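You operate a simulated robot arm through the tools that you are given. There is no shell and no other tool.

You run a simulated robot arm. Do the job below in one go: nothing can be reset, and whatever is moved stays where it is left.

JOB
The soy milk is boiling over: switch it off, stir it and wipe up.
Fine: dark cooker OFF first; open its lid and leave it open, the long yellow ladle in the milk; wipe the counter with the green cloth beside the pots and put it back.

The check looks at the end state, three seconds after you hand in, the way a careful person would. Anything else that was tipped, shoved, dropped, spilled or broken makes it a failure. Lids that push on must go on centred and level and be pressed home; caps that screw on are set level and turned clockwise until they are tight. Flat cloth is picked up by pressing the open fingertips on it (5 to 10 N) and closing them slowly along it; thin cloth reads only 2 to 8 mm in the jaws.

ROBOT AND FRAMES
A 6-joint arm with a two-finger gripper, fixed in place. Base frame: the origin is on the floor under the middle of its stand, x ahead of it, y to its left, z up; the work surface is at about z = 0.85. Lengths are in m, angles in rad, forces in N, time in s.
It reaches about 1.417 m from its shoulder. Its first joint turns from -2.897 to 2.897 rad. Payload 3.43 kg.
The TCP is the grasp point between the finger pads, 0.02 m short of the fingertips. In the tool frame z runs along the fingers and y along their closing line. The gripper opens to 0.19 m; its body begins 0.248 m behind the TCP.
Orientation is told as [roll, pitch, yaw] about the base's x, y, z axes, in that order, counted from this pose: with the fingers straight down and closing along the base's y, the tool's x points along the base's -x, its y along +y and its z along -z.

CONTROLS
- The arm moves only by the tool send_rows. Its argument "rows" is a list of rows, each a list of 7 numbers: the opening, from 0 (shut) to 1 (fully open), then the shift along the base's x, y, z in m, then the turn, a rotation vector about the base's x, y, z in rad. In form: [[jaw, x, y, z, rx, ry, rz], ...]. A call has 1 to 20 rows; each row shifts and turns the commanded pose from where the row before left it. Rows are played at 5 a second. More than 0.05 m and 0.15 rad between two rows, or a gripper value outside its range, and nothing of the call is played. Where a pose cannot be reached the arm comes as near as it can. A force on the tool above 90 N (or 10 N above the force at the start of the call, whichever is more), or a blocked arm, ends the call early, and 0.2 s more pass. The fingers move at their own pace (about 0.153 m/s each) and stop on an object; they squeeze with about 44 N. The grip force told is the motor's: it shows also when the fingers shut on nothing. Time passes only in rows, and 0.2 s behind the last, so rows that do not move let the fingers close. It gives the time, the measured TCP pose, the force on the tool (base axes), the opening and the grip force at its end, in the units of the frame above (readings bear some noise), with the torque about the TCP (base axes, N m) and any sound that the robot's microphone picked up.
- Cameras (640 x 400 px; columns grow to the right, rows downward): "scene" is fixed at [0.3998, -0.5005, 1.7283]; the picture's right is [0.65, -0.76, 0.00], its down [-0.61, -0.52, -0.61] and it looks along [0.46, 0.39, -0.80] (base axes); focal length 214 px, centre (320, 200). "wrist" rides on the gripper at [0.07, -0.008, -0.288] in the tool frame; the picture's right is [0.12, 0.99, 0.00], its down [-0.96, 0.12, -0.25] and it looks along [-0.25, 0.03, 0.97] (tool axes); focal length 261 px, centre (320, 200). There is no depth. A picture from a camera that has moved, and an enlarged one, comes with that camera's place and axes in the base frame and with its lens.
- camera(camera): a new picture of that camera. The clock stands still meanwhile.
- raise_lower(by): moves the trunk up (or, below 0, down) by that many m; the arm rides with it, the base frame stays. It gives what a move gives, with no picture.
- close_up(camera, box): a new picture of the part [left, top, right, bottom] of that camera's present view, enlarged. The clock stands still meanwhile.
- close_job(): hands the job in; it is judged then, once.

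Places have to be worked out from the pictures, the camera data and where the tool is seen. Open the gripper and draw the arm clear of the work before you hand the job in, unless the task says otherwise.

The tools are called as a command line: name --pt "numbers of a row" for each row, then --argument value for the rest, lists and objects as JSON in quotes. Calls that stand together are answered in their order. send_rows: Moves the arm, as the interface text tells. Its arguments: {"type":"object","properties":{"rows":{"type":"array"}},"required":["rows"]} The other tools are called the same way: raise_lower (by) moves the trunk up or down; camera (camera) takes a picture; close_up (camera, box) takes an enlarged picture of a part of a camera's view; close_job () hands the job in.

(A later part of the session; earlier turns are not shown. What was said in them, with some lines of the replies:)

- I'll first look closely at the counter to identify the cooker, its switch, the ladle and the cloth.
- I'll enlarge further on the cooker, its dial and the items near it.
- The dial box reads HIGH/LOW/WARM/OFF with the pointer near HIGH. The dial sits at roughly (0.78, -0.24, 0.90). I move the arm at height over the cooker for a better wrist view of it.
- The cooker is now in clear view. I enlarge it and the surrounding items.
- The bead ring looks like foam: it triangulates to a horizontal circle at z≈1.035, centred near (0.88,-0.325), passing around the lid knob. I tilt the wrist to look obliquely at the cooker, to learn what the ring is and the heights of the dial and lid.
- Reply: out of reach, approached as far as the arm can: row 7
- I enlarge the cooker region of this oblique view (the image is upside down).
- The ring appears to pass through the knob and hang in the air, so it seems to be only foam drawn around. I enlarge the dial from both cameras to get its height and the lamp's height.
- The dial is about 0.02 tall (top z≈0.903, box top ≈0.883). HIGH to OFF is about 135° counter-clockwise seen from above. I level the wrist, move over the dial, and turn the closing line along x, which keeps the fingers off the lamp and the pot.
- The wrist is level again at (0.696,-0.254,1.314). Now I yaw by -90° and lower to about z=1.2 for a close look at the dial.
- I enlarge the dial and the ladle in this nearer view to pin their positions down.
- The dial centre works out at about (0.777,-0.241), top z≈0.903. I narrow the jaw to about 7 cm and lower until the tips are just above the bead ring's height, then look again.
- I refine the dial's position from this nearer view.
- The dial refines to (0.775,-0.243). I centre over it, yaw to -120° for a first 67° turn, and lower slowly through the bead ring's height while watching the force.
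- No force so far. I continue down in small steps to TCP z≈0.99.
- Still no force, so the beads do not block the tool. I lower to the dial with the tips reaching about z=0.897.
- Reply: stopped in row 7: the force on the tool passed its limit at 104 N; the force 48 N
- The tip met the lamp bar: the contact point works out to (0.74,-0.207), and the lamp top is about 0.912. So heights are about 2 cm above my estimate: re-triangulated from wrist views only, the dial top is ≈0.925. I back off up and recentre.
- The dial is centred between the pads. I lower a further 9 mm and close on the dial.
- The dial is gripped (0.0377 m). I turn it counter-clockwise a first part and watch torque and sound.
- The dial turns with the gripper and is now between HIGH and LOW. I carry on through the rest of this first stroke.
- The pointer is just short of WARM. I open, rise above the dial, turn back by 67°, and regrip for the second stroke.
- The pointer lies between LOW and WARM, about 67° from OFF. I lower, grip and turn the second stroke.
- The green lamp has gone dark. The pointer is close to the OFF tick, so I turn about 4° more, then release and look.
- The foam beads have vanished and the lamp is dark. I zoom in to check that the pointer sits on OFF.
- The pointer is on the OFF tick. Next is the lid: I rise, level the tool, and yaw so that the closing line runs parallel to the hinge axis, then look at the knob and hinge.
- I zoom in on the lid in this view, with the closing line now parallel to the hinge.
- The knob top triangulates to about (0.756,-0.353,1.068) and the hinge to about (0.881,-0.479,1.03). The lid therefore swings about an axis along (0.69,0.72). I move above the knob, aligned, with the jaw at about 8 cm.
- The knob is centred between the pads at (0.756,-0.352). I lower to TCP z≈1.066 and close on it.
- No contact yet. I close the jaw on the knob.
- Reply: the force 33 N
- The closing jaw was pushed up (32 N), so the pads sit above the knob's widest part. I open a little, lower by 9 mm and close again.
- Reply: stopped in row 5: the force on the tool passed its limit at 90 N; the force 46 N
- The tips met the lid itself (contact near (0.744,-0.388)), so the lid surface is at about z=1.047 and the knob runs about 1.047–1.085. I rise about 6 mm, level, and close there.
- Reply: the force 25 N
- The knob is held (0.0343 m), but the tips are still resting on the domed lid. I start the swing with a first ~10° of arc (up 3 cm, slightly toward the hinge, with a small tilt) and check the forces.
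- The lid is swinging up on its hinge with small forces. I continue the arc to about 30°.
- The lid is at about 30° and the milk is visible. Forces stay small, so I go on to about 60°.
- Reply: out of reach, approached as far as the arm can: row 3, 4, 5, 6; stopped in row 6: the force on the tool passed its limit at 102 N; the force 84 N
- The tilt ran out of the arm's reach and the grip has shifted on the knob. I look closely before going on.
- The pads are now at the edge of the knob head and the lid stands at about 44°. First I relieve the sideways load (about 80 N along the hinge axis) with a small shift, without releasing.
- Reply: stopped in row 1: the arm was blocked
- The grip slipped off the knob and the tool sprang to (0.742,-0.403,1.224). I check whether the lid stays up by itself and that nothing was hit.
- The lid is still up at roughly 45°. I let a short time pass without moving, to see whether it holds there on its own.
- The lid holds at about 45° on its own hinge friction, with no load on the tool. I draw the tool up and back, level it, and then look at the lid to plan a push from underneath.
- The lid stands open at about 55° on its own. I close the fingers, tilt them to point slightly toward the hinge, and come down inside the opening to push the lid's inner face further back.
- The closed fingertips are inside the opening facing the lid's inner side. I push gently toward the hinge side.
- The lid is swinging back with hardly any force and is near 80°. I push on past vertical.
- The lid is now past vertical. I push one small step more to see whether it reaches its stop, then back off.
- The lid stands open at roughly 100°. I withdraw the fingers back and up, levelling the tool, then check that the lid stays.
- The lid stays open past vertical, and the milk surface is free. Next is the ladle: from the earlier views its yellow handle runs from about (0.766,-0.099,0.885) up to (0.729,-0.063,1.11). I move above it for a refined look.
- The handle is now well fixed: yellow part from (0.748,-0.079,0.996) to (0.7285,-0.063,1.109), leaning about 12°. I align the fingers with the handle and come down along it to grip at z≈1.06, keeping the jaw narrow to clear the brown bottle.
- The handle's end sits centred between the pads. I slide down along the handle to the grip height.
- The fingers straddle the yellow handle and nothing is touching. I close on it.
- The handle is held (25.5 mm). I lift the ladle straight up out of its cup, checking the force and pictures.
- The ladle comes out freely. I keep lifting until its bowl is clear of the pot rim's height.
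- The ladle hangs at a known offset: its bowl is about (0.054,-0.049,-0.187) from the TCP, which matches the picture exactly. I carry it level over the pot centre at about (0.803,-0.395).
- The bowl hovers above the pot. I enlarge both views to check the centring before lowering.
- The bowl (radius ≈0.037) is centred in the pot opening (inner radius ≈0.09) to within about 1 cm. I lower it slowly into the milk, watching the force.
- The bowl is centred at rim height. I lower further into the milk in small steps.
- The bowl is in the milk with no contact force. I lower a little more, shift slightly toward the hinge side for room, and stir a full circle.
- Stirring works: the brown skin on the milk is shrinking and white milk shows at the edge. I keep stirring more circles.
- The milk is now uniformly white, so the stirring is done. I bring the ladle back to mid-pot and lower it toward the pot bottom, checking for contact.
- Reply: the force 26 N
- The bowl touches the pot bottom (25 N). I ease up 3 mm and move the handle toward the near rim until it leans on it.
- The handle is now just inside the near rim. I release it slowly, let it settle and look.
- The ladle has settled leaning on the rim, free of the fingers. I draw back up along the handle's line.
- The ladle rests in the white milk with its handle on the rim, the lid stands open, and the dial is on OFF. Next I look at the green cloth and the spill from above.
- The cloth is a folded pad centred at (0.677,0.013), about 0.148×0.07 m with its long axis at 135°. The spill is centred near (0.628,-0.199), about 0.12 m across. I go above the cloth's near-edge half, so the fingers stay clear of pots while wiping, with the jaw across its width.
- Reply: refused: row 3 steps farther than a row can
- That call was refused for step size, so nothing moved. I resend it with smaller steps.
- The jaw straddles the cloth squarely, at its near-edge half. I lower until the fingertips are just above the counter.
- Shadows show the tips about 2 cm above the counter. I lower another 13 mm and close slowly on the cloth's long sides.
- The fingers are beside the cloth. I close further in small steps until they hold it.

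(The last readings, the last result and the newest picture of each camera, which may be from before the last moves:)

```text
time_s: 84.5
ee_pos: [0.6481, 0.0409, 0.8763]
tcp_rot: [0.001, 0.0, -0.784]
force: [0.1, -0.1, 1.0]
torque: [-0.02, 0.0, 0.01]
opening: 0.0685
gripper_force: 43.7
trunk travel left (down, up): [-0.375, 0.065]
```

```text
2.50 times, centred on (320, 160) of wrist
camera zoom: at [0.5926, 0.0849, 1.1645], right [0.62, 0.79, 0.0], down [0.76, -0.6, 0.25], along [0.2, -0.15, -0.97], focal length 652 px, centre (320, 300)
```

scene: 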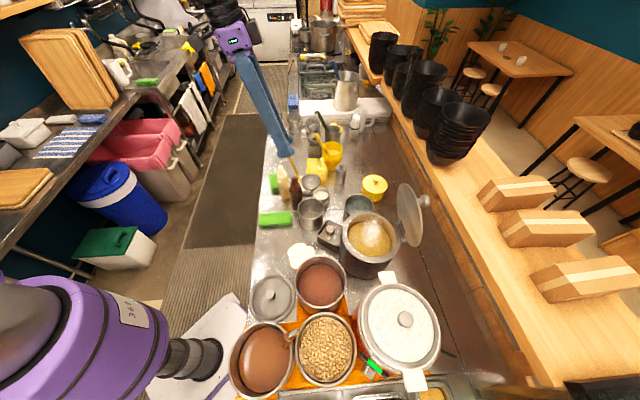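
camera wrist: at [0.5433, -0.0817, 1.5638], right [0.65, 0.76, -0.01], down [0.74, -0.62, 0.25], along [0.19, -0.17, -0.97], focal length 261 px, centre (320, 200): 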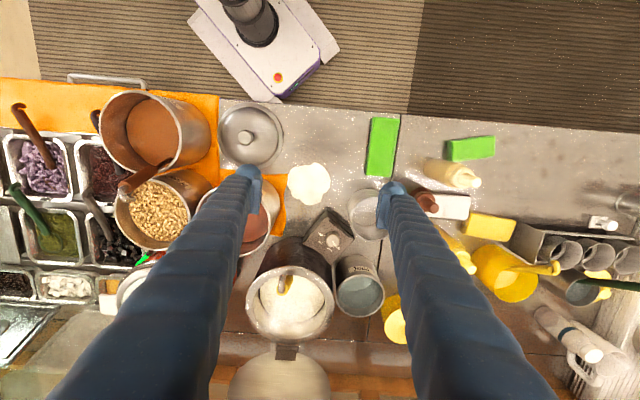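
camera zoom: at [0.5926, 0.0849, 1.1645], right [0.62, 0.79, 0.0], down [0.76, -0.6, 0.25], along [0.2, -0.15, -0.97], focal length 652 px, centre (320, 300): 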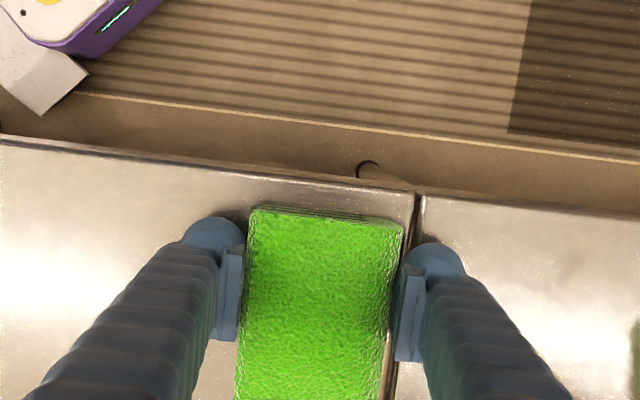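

The cloth is held firmly as a rigid pad (0.0685 m). Its home is TCP (0.648,0.041,0.876), yaw -0.784. I lift it 3 cm, move it toward -x to clear the steel cup, then carry it to the spill.

send_rows --pt "0.3 0 0 0.01 0 0 0" --pt "0.3 0 0 0.02 0 0 0" --pt "0.3 -0.025 0 0 0 0 0" --pt "0.3 -0.025 0 0 0 0 0" --pt "0.3 0 0 0 0 0 0"

close_up --camera "scene" --box '[240, 170, 340, 270]'

camera --camera "wrist"

```text
time_s: 85.7
ee_pos: [0.5996, 0.0429, 0.9093]
tcp_rot: [-0.001, 0.0, -0.786]
force: [-0.5, -0.1, -0.1]
torque: [0.0, 0.01, 0.01]
opening: 0.068
gripper_force: 43.7
trunk travel left (down, up): [-0.375, 0.065]
```

```text
4.00 times, centred on (290, 220) of scene
camera zoom: at [0.3998, -0.5005, 1.7283], right [0.65, -0.76, 0.0], down [-0.61, -0.52, -0.61], along [0.46, 0.39, -0.8], focal length 858 px, centre (440, 120)
```

zoom: 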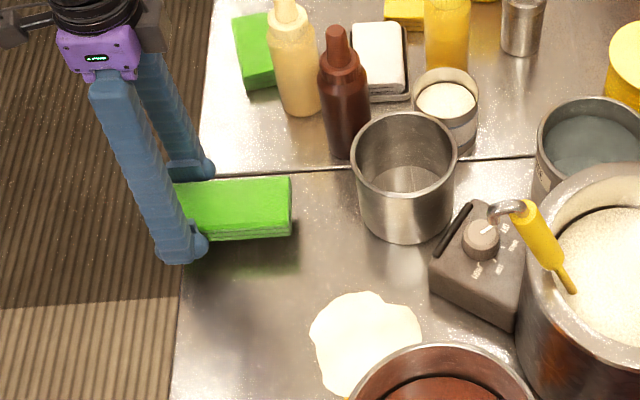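

```text
taken
camera wrist: at [0.543, 0.0868, 1.1958], right [0.62, 0.79, 0.0], down [0.76, -0.6, 0.25], along [0.19, -0.15, -0.97], focal length 261 px, centre (320, 200)
```

wrist: 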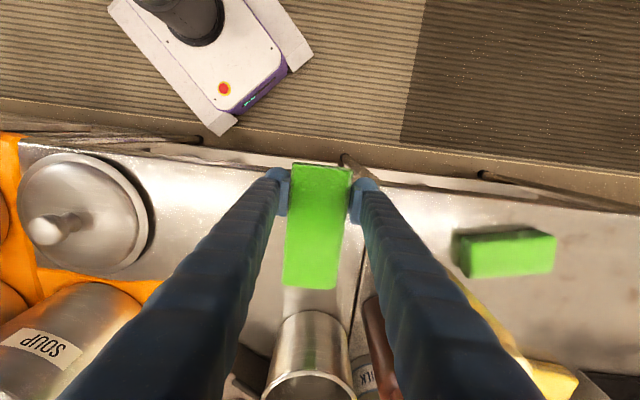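

The cloth came up cleanly. I carry it over to the spill, still 3 cm up.

send_rows --pt "0.3 -0.0016 -0.035 0 0 0 0" --pt "0.3 -0.0016 -0.035 0 0 0 0" --pt "0.3 -0.0016 -0.035 0 0 0 0" --pt "0.3 -0.0016 -0.035 0 0 0 0" --pt "0.3 -0.0016 -0.035 0 0 0 0" --pt "0.3 0 0 0 0 0 0"

close_up --camera "scene" --box '[250, 200, 350, 300]'

camera --camera "wrist"

```text
time_s: 87.1
ee_pos: [0.592, -0.132, 0.9077]
tcp_rot: [-0.001, 0.0, -0.781]
force: [-0.5, 0.5, -0.8]
torque: [0.09, 0.03, 0.04]
opening: 0.0683
gripper_force: 43.9
trunk travel left (down, up): [-0.375, 0.065]
```

```text
4.00 times, centred on (300, 250) of scene
camera zoom: at [0.3998, -0.5005, 1.7283], right [0.65, -0.76, 0.0], down [-0.61, -0.52, -0.61], along [0.46, 0.39, -0.8], focal length 858 px, centre (400, 0)
```

zoom: 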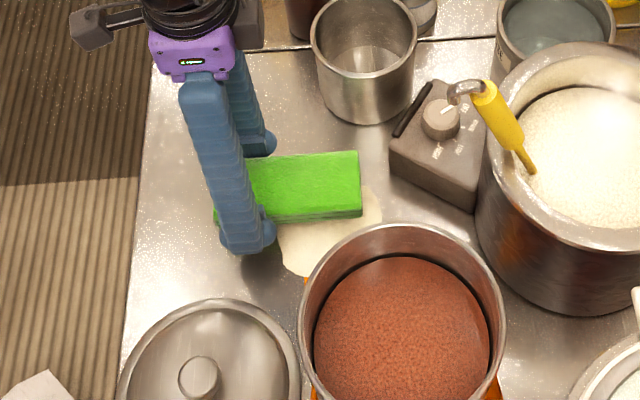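

```text
taken
camera wrist: at [0.5347, -0.0883, 1.1949], right [0.62, 0.79, 0.0], down [0.76, -0.6, 0.25], along [0.19, -0.15, -0.97], focal length 261 px, centre (320, 200)
```

wrist: 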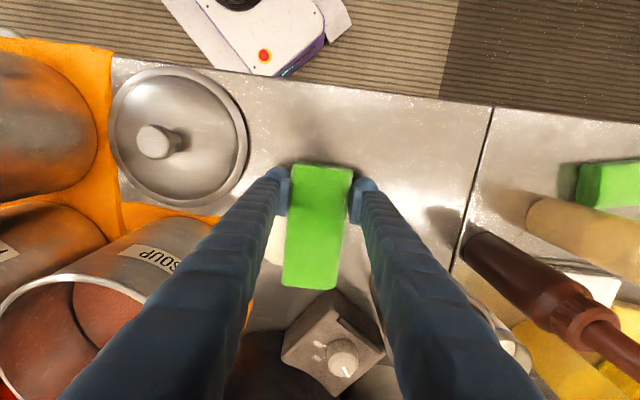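

The cloth hovers over the spill, about 3 cm clear of the dial box. I lower it onto the counter.

send_rows --pt "0.3 0 0 -0.012 0 0 0" --pt "0.3 0 0 -0.012 0 0 0" --pt "0.3 0 0 -0.006 0 0 0" --pt "0.3 0 0 -0.002 0 0 0" --pt "0.3 0 0 0 0 0 0"

close_up --camera "scene" --box '[250, 200, 350, 300]'

```text
time_s: 88.3
ee_pos: [0.5917, -0.1333, 0.8761]
tcp_rot: [0.001, 0.0, -0.784]
force: [0.5, 1.3, 5.2]
torque: [-0.08, 0.05, 0.0]
opening: 0.0686
gripper_force: 43.9
trunk travel left (down, up): [-0.375, 0.065]
```

```text
4.00 times, centred on (300, 250) of scene
camera zoom: at [0.3998, -0.5005, 1.7283], right [0.65, -0.76, 0.0], down [-0.61, -0.52, -0.61], along [0.46, 0.39, -0.8], focal length 858 px, centre (400, 0)
```

zoom: 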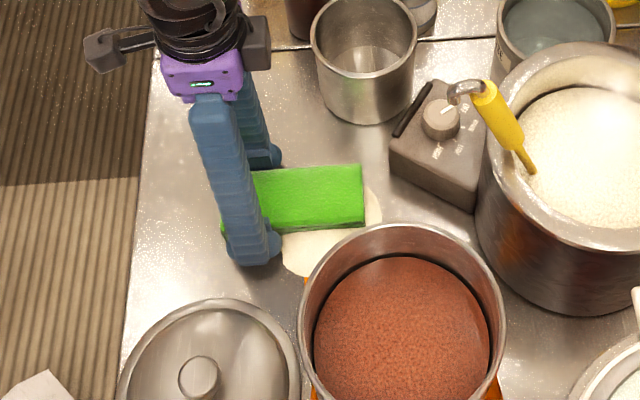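

Contact is light (5 N). I wipe: sweep across the spill away from the box, then forward and back.

send_rows --pt "0.3 -0.0035 -0.0035 -0.001 0 0 0" --pt "0.3 -0.0071 -0.0071 0 0 0 0" --pt "0.3 -0.0071 -0.0071 0 0 0 0" --pt "0.3 -0.0071 -0.0071 0 0 0 0" --pt "0.3 -0.0035 -0.0035 0 0 0 0" --pt "0.3 0.0064 -0.0064 0 0 0 0" --pt "0.3 0.0064 -0.0064 0 0 0 0" --pt "0.3 0.0071 0.0071 0 0 0 0" --pt "0.3 0.0071 0.0071 0 0 0 0" --pt "0.3 0 0 0 0 0 0"

close_up --camera "scene" --box '[250, 200, 350, 300]'

camera --camera "wrist"

```text
time_s: 90.5
ee_pos: [0.5904, -0.1595, 0.8769]
tcp_rot: [0.001, 0.0, -0.783]
force: [-6.0, -6.8, 20.3]
torque: [-0.18, 0.28, -0.04]
opening: 0.0683
gripper_force: 44.2
trunk travel left (down, up): [-0.375, 0.065]
```

```text
4.00 times, centred on (300, 250) of scene
camera zoom: at [0.3998, -0.5005, 1.7283], right [0.65, -0.76, 0.0], down [-0.61, -0.52, -0.61], along [0.46, 0.39, -0.8], focal length 858 px, centre (400, 0)
```

zoom: 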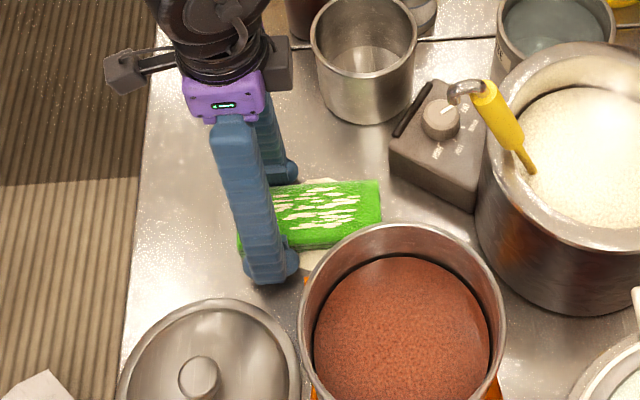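

```text
taken
camera wrist: at [0.5338, -0.1164, 1.164], right [0.62, 0.79, 0.0], down [0.76, -0.6, 0.25], along [0.2, -0.15, -0.97], focal length 261 px, centre (320, 200)
```

wrist: 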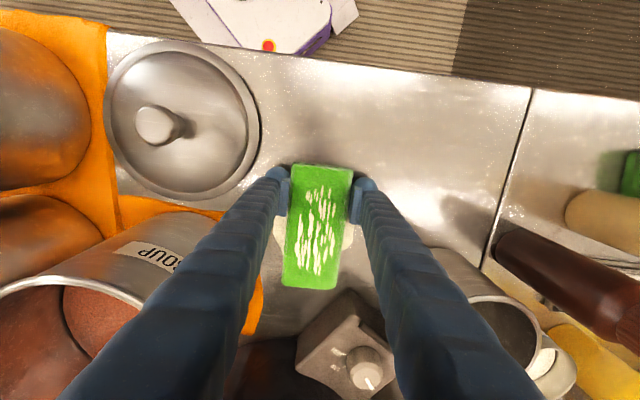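

White streaks show on the cloth, so it is soaking up the milk. I continue wiping with back-and-forth sweeps, pressing a little less.

send_rows --pt "0.3 -0.0071 -0.0071 0.001 0 0 0" --pt "0.3 -0.0071 -0.0071 0 0 0 0" --pt "0.3 -0.006 0.006 0 0 0 0" --pt "0.3 -0.006 0.006 0 0 0 0" --pt "0.3 0.0085 0.0085 0 0 0 0" --pt "0.3 0.0085 0.0085 0 0 0 0" --pt "0.3 0.0085 0.0085 0 0 0 0" --pt "0.3 0.0064 0.0064 0 0 0 0" --pt "0.3 -0.0085 -0.0085 0 0 0 0" --pt "0.3 -0.0085 -0.0085 0 0 0 0" --pt "0.3 -0.0085 -0.0085 0 0 0 0" --pt "0.3 -0.0064 -0.0064 0 0 0 0" --pt "0.3 0 0 0 0 0 0"

close_up --camera "scene" --box '[250, 200, 350, 300]'

close_up --camera "wrist" --box '[230, 130, 410, 310]'

```text
time_s: 93.3
ee_pos: [0.5647, -0.1626, 0.8763]
tcp_rot: [-0.001, -0.003, -0.783]
force: [1.9, 0.0, 9.9]
torque: [-0.06, -0.02, 0.03]
opening: 0.0683
gripper_force: 43.8
trunk travel left (down, up): [-0.375, 0.065]
```

```text
4.00 times, centred on (300, 250) of scene
camera zoom: at [0.3998, -0.5005, 1.7283], right [0.65, -0.76, 0.0], down [-0.61, -0.52, -0.61], along [0.46, 0.39, -0.8], focal length 858 px, centre (400, 0)
```

zoom: 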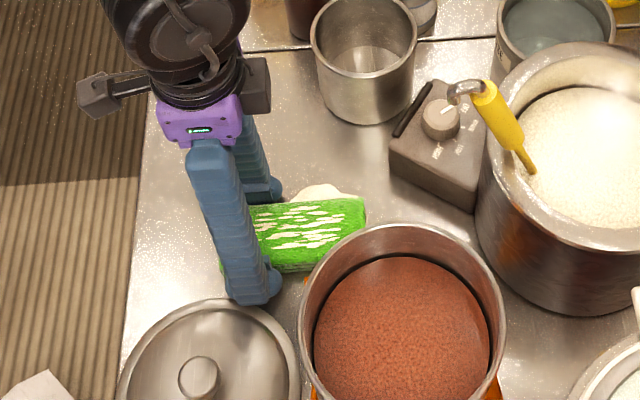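

```text
2.22 times, centred on (320, 220) of wrist
camera zoom: at [0.5079, -0.1181, 1.164], right [0.62, 0.79, 0.0], down [0.76, -0.6, 0.25], along [0.2, -0.15, -0.97], focal length 579 px, centre (320, 156)
```

zoom: 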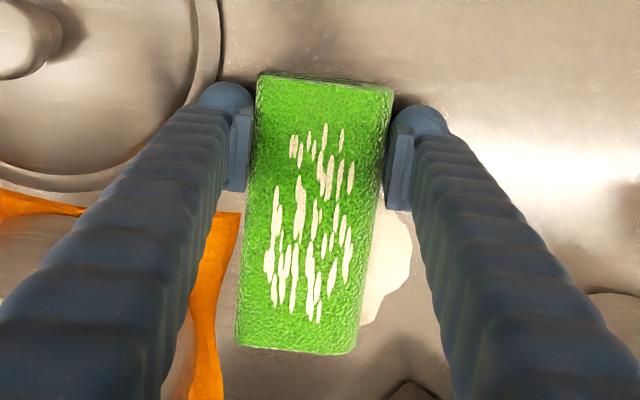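

Some milk still shows on one side. I make more passes, including a move toward the +c side with the cloth drawn back, and then look at what remains.

send_rows --pt "0.3 0.0085 0.0085 0 0 0 0" --pt "0.3 0.0085 0.0085 0 0 0 0" --pt "0.3 0.0085 0.0085 0 0 0 0" --pt "0.3 0.0064 0.0064 0 0 0 0" --pt "0.3 -0.0085 -0.0085 0 0 0 0" --pt "0.3 -0.0085 -0.0085 0 0 0 0" --pt "0.3 0.0064 -0.0064 0 0 0 0" --pt "0.3 0.0064 -0.0064 0 0 0 0" --pt "0.3 -0.0064 0.0064 0 0 0 0" --pt "0.3 -0.0064 0.0064 0 0 0 0" --pt "0.3 -0.014 0.014 0 0 0 0" --pt "0.3 -0.014 0.014 0 0 0 0" --pt "0.3 -0.014 0.014 0 0 0 0" --pt "0.3 -0.014 0.014 0 0 0 0" --pt "0.3 0 0 0 0 0 0"

close_up --camera "scene" --box '[250, 200, 350, 300]'

close_up --camera "wrist" --box '[230, 150, 410, 330]'

```text
time_s: 96.5
ee_pos: [0.5215, -0.0908, 0.8768]
tcp_rot: [-0.002, 0.001, -0.784]
force: [-0.3, 1.5, 7.9]
torque: [0.19, -0.26, 0.1]
opening: 0.0681
gripper_force: 43.9
trunk travel left (down, up): [-0.375, 0.065]
```

```text
4.00 times, centred on (300, 250) of scene
camera zoom: at [0.3998, -0.5005, 1.7283], right [0.65, -0.76, 0.0], down [-0.61, -0.52, -0.61], along [0.46, 0.39, -0.8], focal length 858 px, centre (400, 0)
```

zoom: 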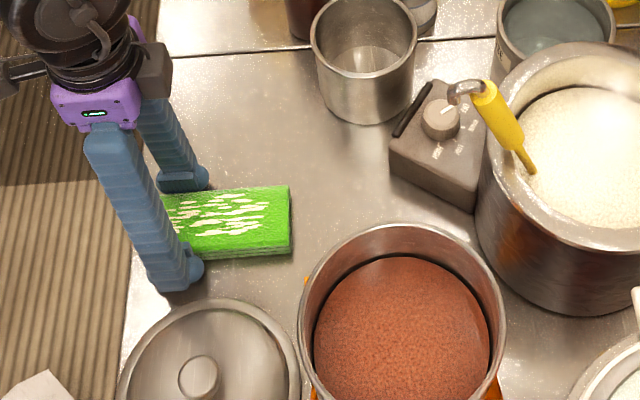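

```text
2.22 times, centred on (320, 240) of wrist
camera zoom: at [0.4668, -0.0481, 1.164], right [0.62, 0.79, 0.0], down [0.76, -0.6, 0.25], along [0.19, -0.15, -0.97], focal length 579 px, centre (320, 111)
```

zoom: 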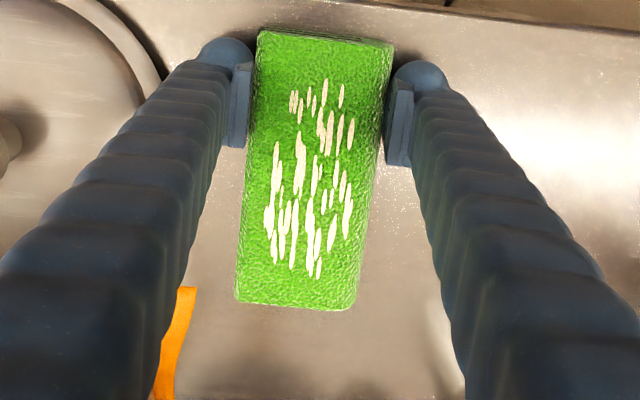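

The spill is gone and the counter is clean. I lift the cloth and bring it back along the safe path to its home.

send_rows --pt "0.3 0 0 0.012 0 0 0" --pt "0.3 0 0 0.02 0 0 0" --pt "0.3 0.02 0.03 0 0 0 0" --pt "0.3 0.02 0.03 0 0 0 0" --pt "0.3 0.02 0.03 0 0 0 0" --pt "0.3 0.0166 0.0417 0 0 0 0" --pt "0.3 0 0 0 0 0 0"

close_up --camera "scene" --box '[240, 170, 360, 290]'

camera --camera "wrist"

```text
time_s: 98.1
ee_pos: [0.5989, 0.0415, 0.9055]
tcp_rot: [-0.001, 0.001, -0.783]
force: [-0.1, 0.0, -0.8]
torque: [-0.03, -0.01, 0.04]
opening: 0.0684
gripper_force: 43.7
trunk travel left (down, up): [-0.375, 0.065]
```

```text
3.33 times, centred on (300, 230) of scene
camera zoom: at [0.3998, -0.5005, 1.7283], right [0.65, -0.76, 0.0], down [-0.61, -0.52, -0.61], along [0.46, 0.39, -0.8], focal length 715 px, centre (387, 100)
```

zoom: 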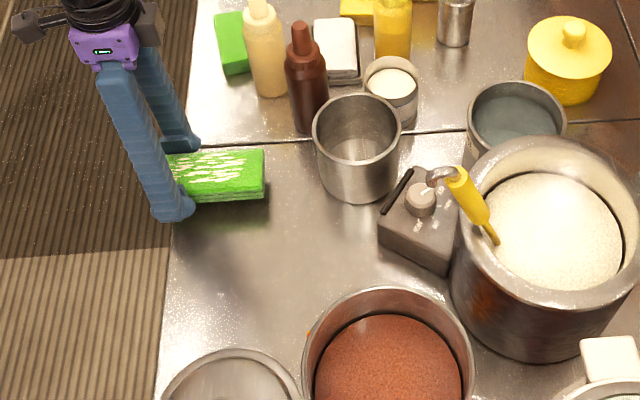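

```text
taken
camera wrist: at [0.5428, 0.0848, 1.1928], right [0.62, 0.79, 0.0], down [0.76, -0.6, 0.25], along [0.2, -0.15, -0.97], focal length 261 px, centre (320, 200)
```

wrist: 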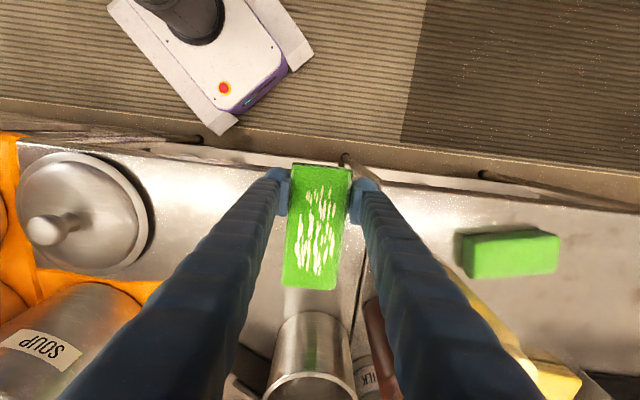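

The counter where the spill was is clean. I move the cloth over its original spot and set it down.

send_rows --pt "0.3 0.0165 0 0 0 0 0" --pt "0.3 0.0165 0 0 0 0 0" --pt "0.3 0.0162 -0.0005 0 0 0 0" --pt "0.3 0 0 -0.012 0 0 0" --pt "0.3 0 0 -0.012 0 0 0" --pt "0.3 0 0 -0.005 0 0 0" --pt "0.3 0 0 0 0 0 0"

close_up --camera "scene" --box '[240, 170, 320, 240]'

```text
time_s: 99.7
ee_pos: [0.6489, 0.04, 0.8804]
tcp_rot: [-0.001, -0.001, -0.784]
force: [0.1, 0.0, -0.7]
torque: [-0.02, -0.01, -0.02]
opening: 0.0684
gripper_force: 44.0
trunk travel left (down, up): [-0.375, 0.065]
```

```text
5.71 times, centred on (280, 205) of scene
camera zoom: at [0.3998, -0.5005, 1.7283], right [0.65, -0.76, 0.0], down [-0.61, -0.52, -0.61], along [0.46, 0.39, -0.8], focal length 1226 px, centre (549, 171)
```

zoom: 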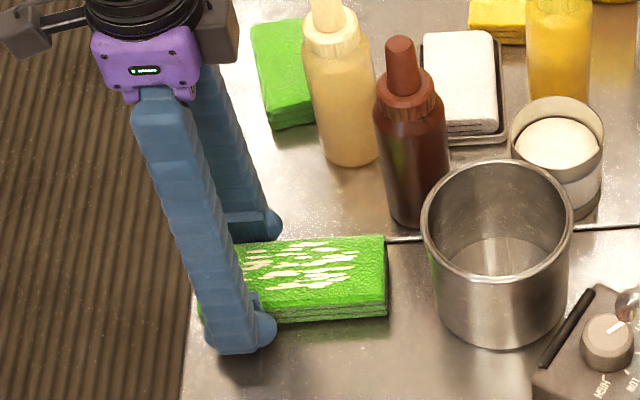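

It matches the earlier picture. I lower the last 4 mm to contact, then open the jaw slowly.

send_rows --pt "0.3 0 0 -0.002 0 0 0" --pt "0.3 0 0 -0.002 0 0 0" --pt "0.3 0 0 0 0 0 0" --pt "0.38 0 0 0 0 0 0" --pt "0.42 0 0 0 0 0 0" --pt "0.48 0 0 0 0 0 0" --pt "0.55 0 0 0 0 0 0" --pt "0.55 0 0 0 0 0 0"

close_up --camera "scene" --box '[240, 170, 320, 240]'

```text
time_s: 101.5
ee_pos: [0.6481, 0.0389, 0.8759]
tcp_rot: [-0.001, 0.0, -0.784]
force: [0.2, -0.2, 0.0]
torque: [0.01, 0.0, -0.01]
opening: 0.1046
gripper_force: 0.2
trunk travel left (down, up): [-0.375, 0.065]
```

```text
5.71 times, centred on (280, 205) of scene
camera zoom: at [0.3998, -0.5005, 1.7283], right [0.65, -0.76, 0.0], down [-0.61, -0.52, -0.61], along [0.46, 0.39, -0.8], focal length 1226 px, centre (549, 171)
```

zoom: 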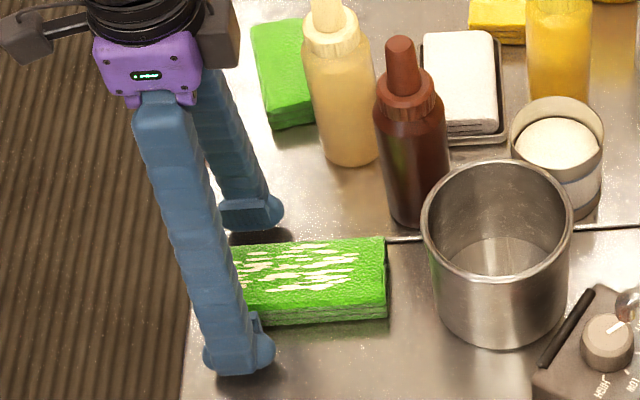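

The cloth is set down in its place and released. I raise the arm straight up, then clear toward the start pose.

send_rows --pt "0.55 0 0 0.02 0 0 0" --pt "0.55 0 0 0.04 0 0 0" --pt "0.55 0 0 0.045 0 0 0" --pt "0.55 0 0 0.045 0 0 0" --pt "0.7 0 0 0.045 0 0 0" --pt "0.85 0 0 0.045 0 0 0" --pt "1 0 0 0.045 0 0 0" --pt "1 -0.005 -0.005 0.045 0 0 0.1" --pt "1 -0.005 -0.01 0.045 0 0 0.1" --pt "1 -0.005 -0.01 0.045 0 0 0.1" --pt "1 -0.005 -0.01 0.045 0 0 0.1" --pt "1 -0.005 -0.01 0.045 0 0 0.1" --pt "1 0 -0.01 0.045 0 0 0.1" --pt "1 0 -0.01 0.045 0 0 0.1" --pt "1 0 0 0.02 0 0 0.08" --pt "1 0 0 0 0 0 0"

camera --camera "scene"

camera --camera "wrist"

close_up --camera "scene" --box '[240, 160, 440, 300]'

```text
time_s: 104.9
ee_pos: [0.6216, -0.0251, 1.4956]
tcp_rot: [0.0, 0.0, -0.001]
force: [-0.2, 0.5, 0.2]
torque: [-0.04, -0.02, 0.03]
opening: 0.1899
gripper_force: 0.0
trunk travel left (down, up): [-0.375, 0.065]
```

```text
taken
```

scene: 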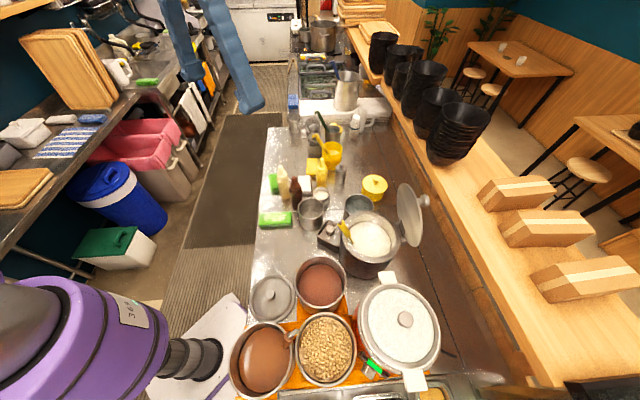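

```text
taken
camera wrist: at [0.5521, -0.0324, 1.7829], right [-0.12, 0.99, 0.0], down [0.96, 0.11, 0.25], along [0.25, 0.03, -0.97], focal length 261 px, centre (320, 200)
```

wrist: 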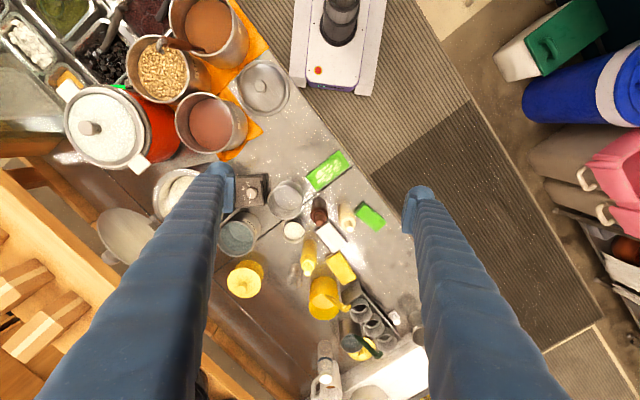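

```text
2.86 times, centred on (340, 230) of scene
camera zoom: at [0.3998, -0.5005, 1.7283], right [0.65, -0.76, 0.0], down [-0.61, -0.52, -0.61], along [0.46, 0.39, -0.8], focal length 613 px, centre (263, 114)
```

zoom: 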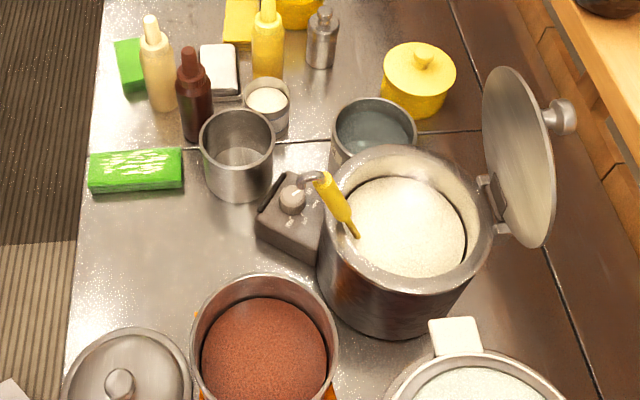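

Everything matches the start except the intended changes. A last close check of the dial, ladle and lid before handing in.

close_up --camera "wrist" --box '[230, 150, 360, 230]'

close_up --camera "scene" --box '[315, 200, 385, 260]'

```text
4.92 times, centred on (295, 190) of wrist
camera zoom: at [0.5521, -0.0324, 1.7829], right [-0.12, 0.99, 0.0], down [0.96, 0.11, 0.25], along [0.25, 0.03, -0.97], focal length 1283 px, centre (443, 249)
```

zoom: 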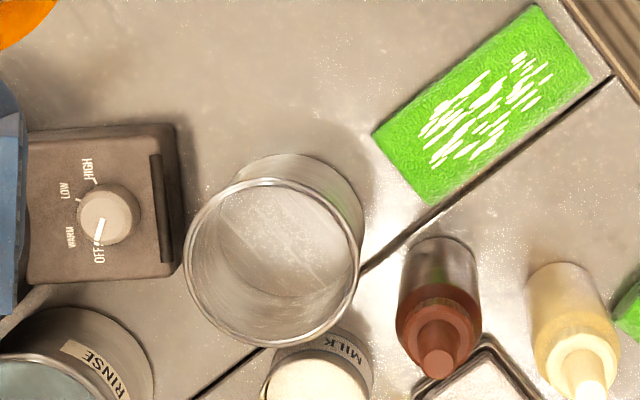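

```text
6.67 times, centred on (350, 230) of scene
camera zoom: at [0.3998, -0.5005, 1.7283], right [0.65, -0.76, 0.0], down [-0.61, -0.52, -0.61], along [0.46, 0.39, -0.8], focal length 1430 px, centre (120, 0)
```

zoom: 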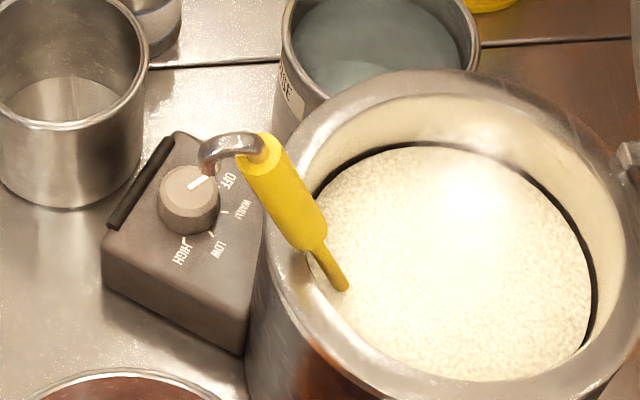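

The dial points to OFF with its lamp dark, the lid stands open, and the ladle rests in the stirred white milk. The spill is gone, the green cloth is back in place, and the arm is clear with the jaw open. I hand the job in.

close_job

```text
The job is handed in.
```

The job is handed in, with every step you asked for done.

- **Cooker:** the dark cooker's dial is on OFF. Its lamp is dark and the foam is gone.
- **Lid:** it stands open past vertical and holds there on its own.
- **Milk:** I stirred it with the long yellow ladle until the brown skin was gone. The ladle is left in the milk, leaning on the rim.
- **Spill:** I wiped it up with the larger green cloth beside the pots; none shows in the last pictures. The cloth is back in its original place, streaked with milk.

- **Hard contacts:** the gripper pressed on the lamp bar and then on the closed lid, at about 90 to 100 N each. It also slipped off the lid knob once, with the lid part open. In the last pictures nothing looks shifted or damaged.

The arm is clear with the gripper open.
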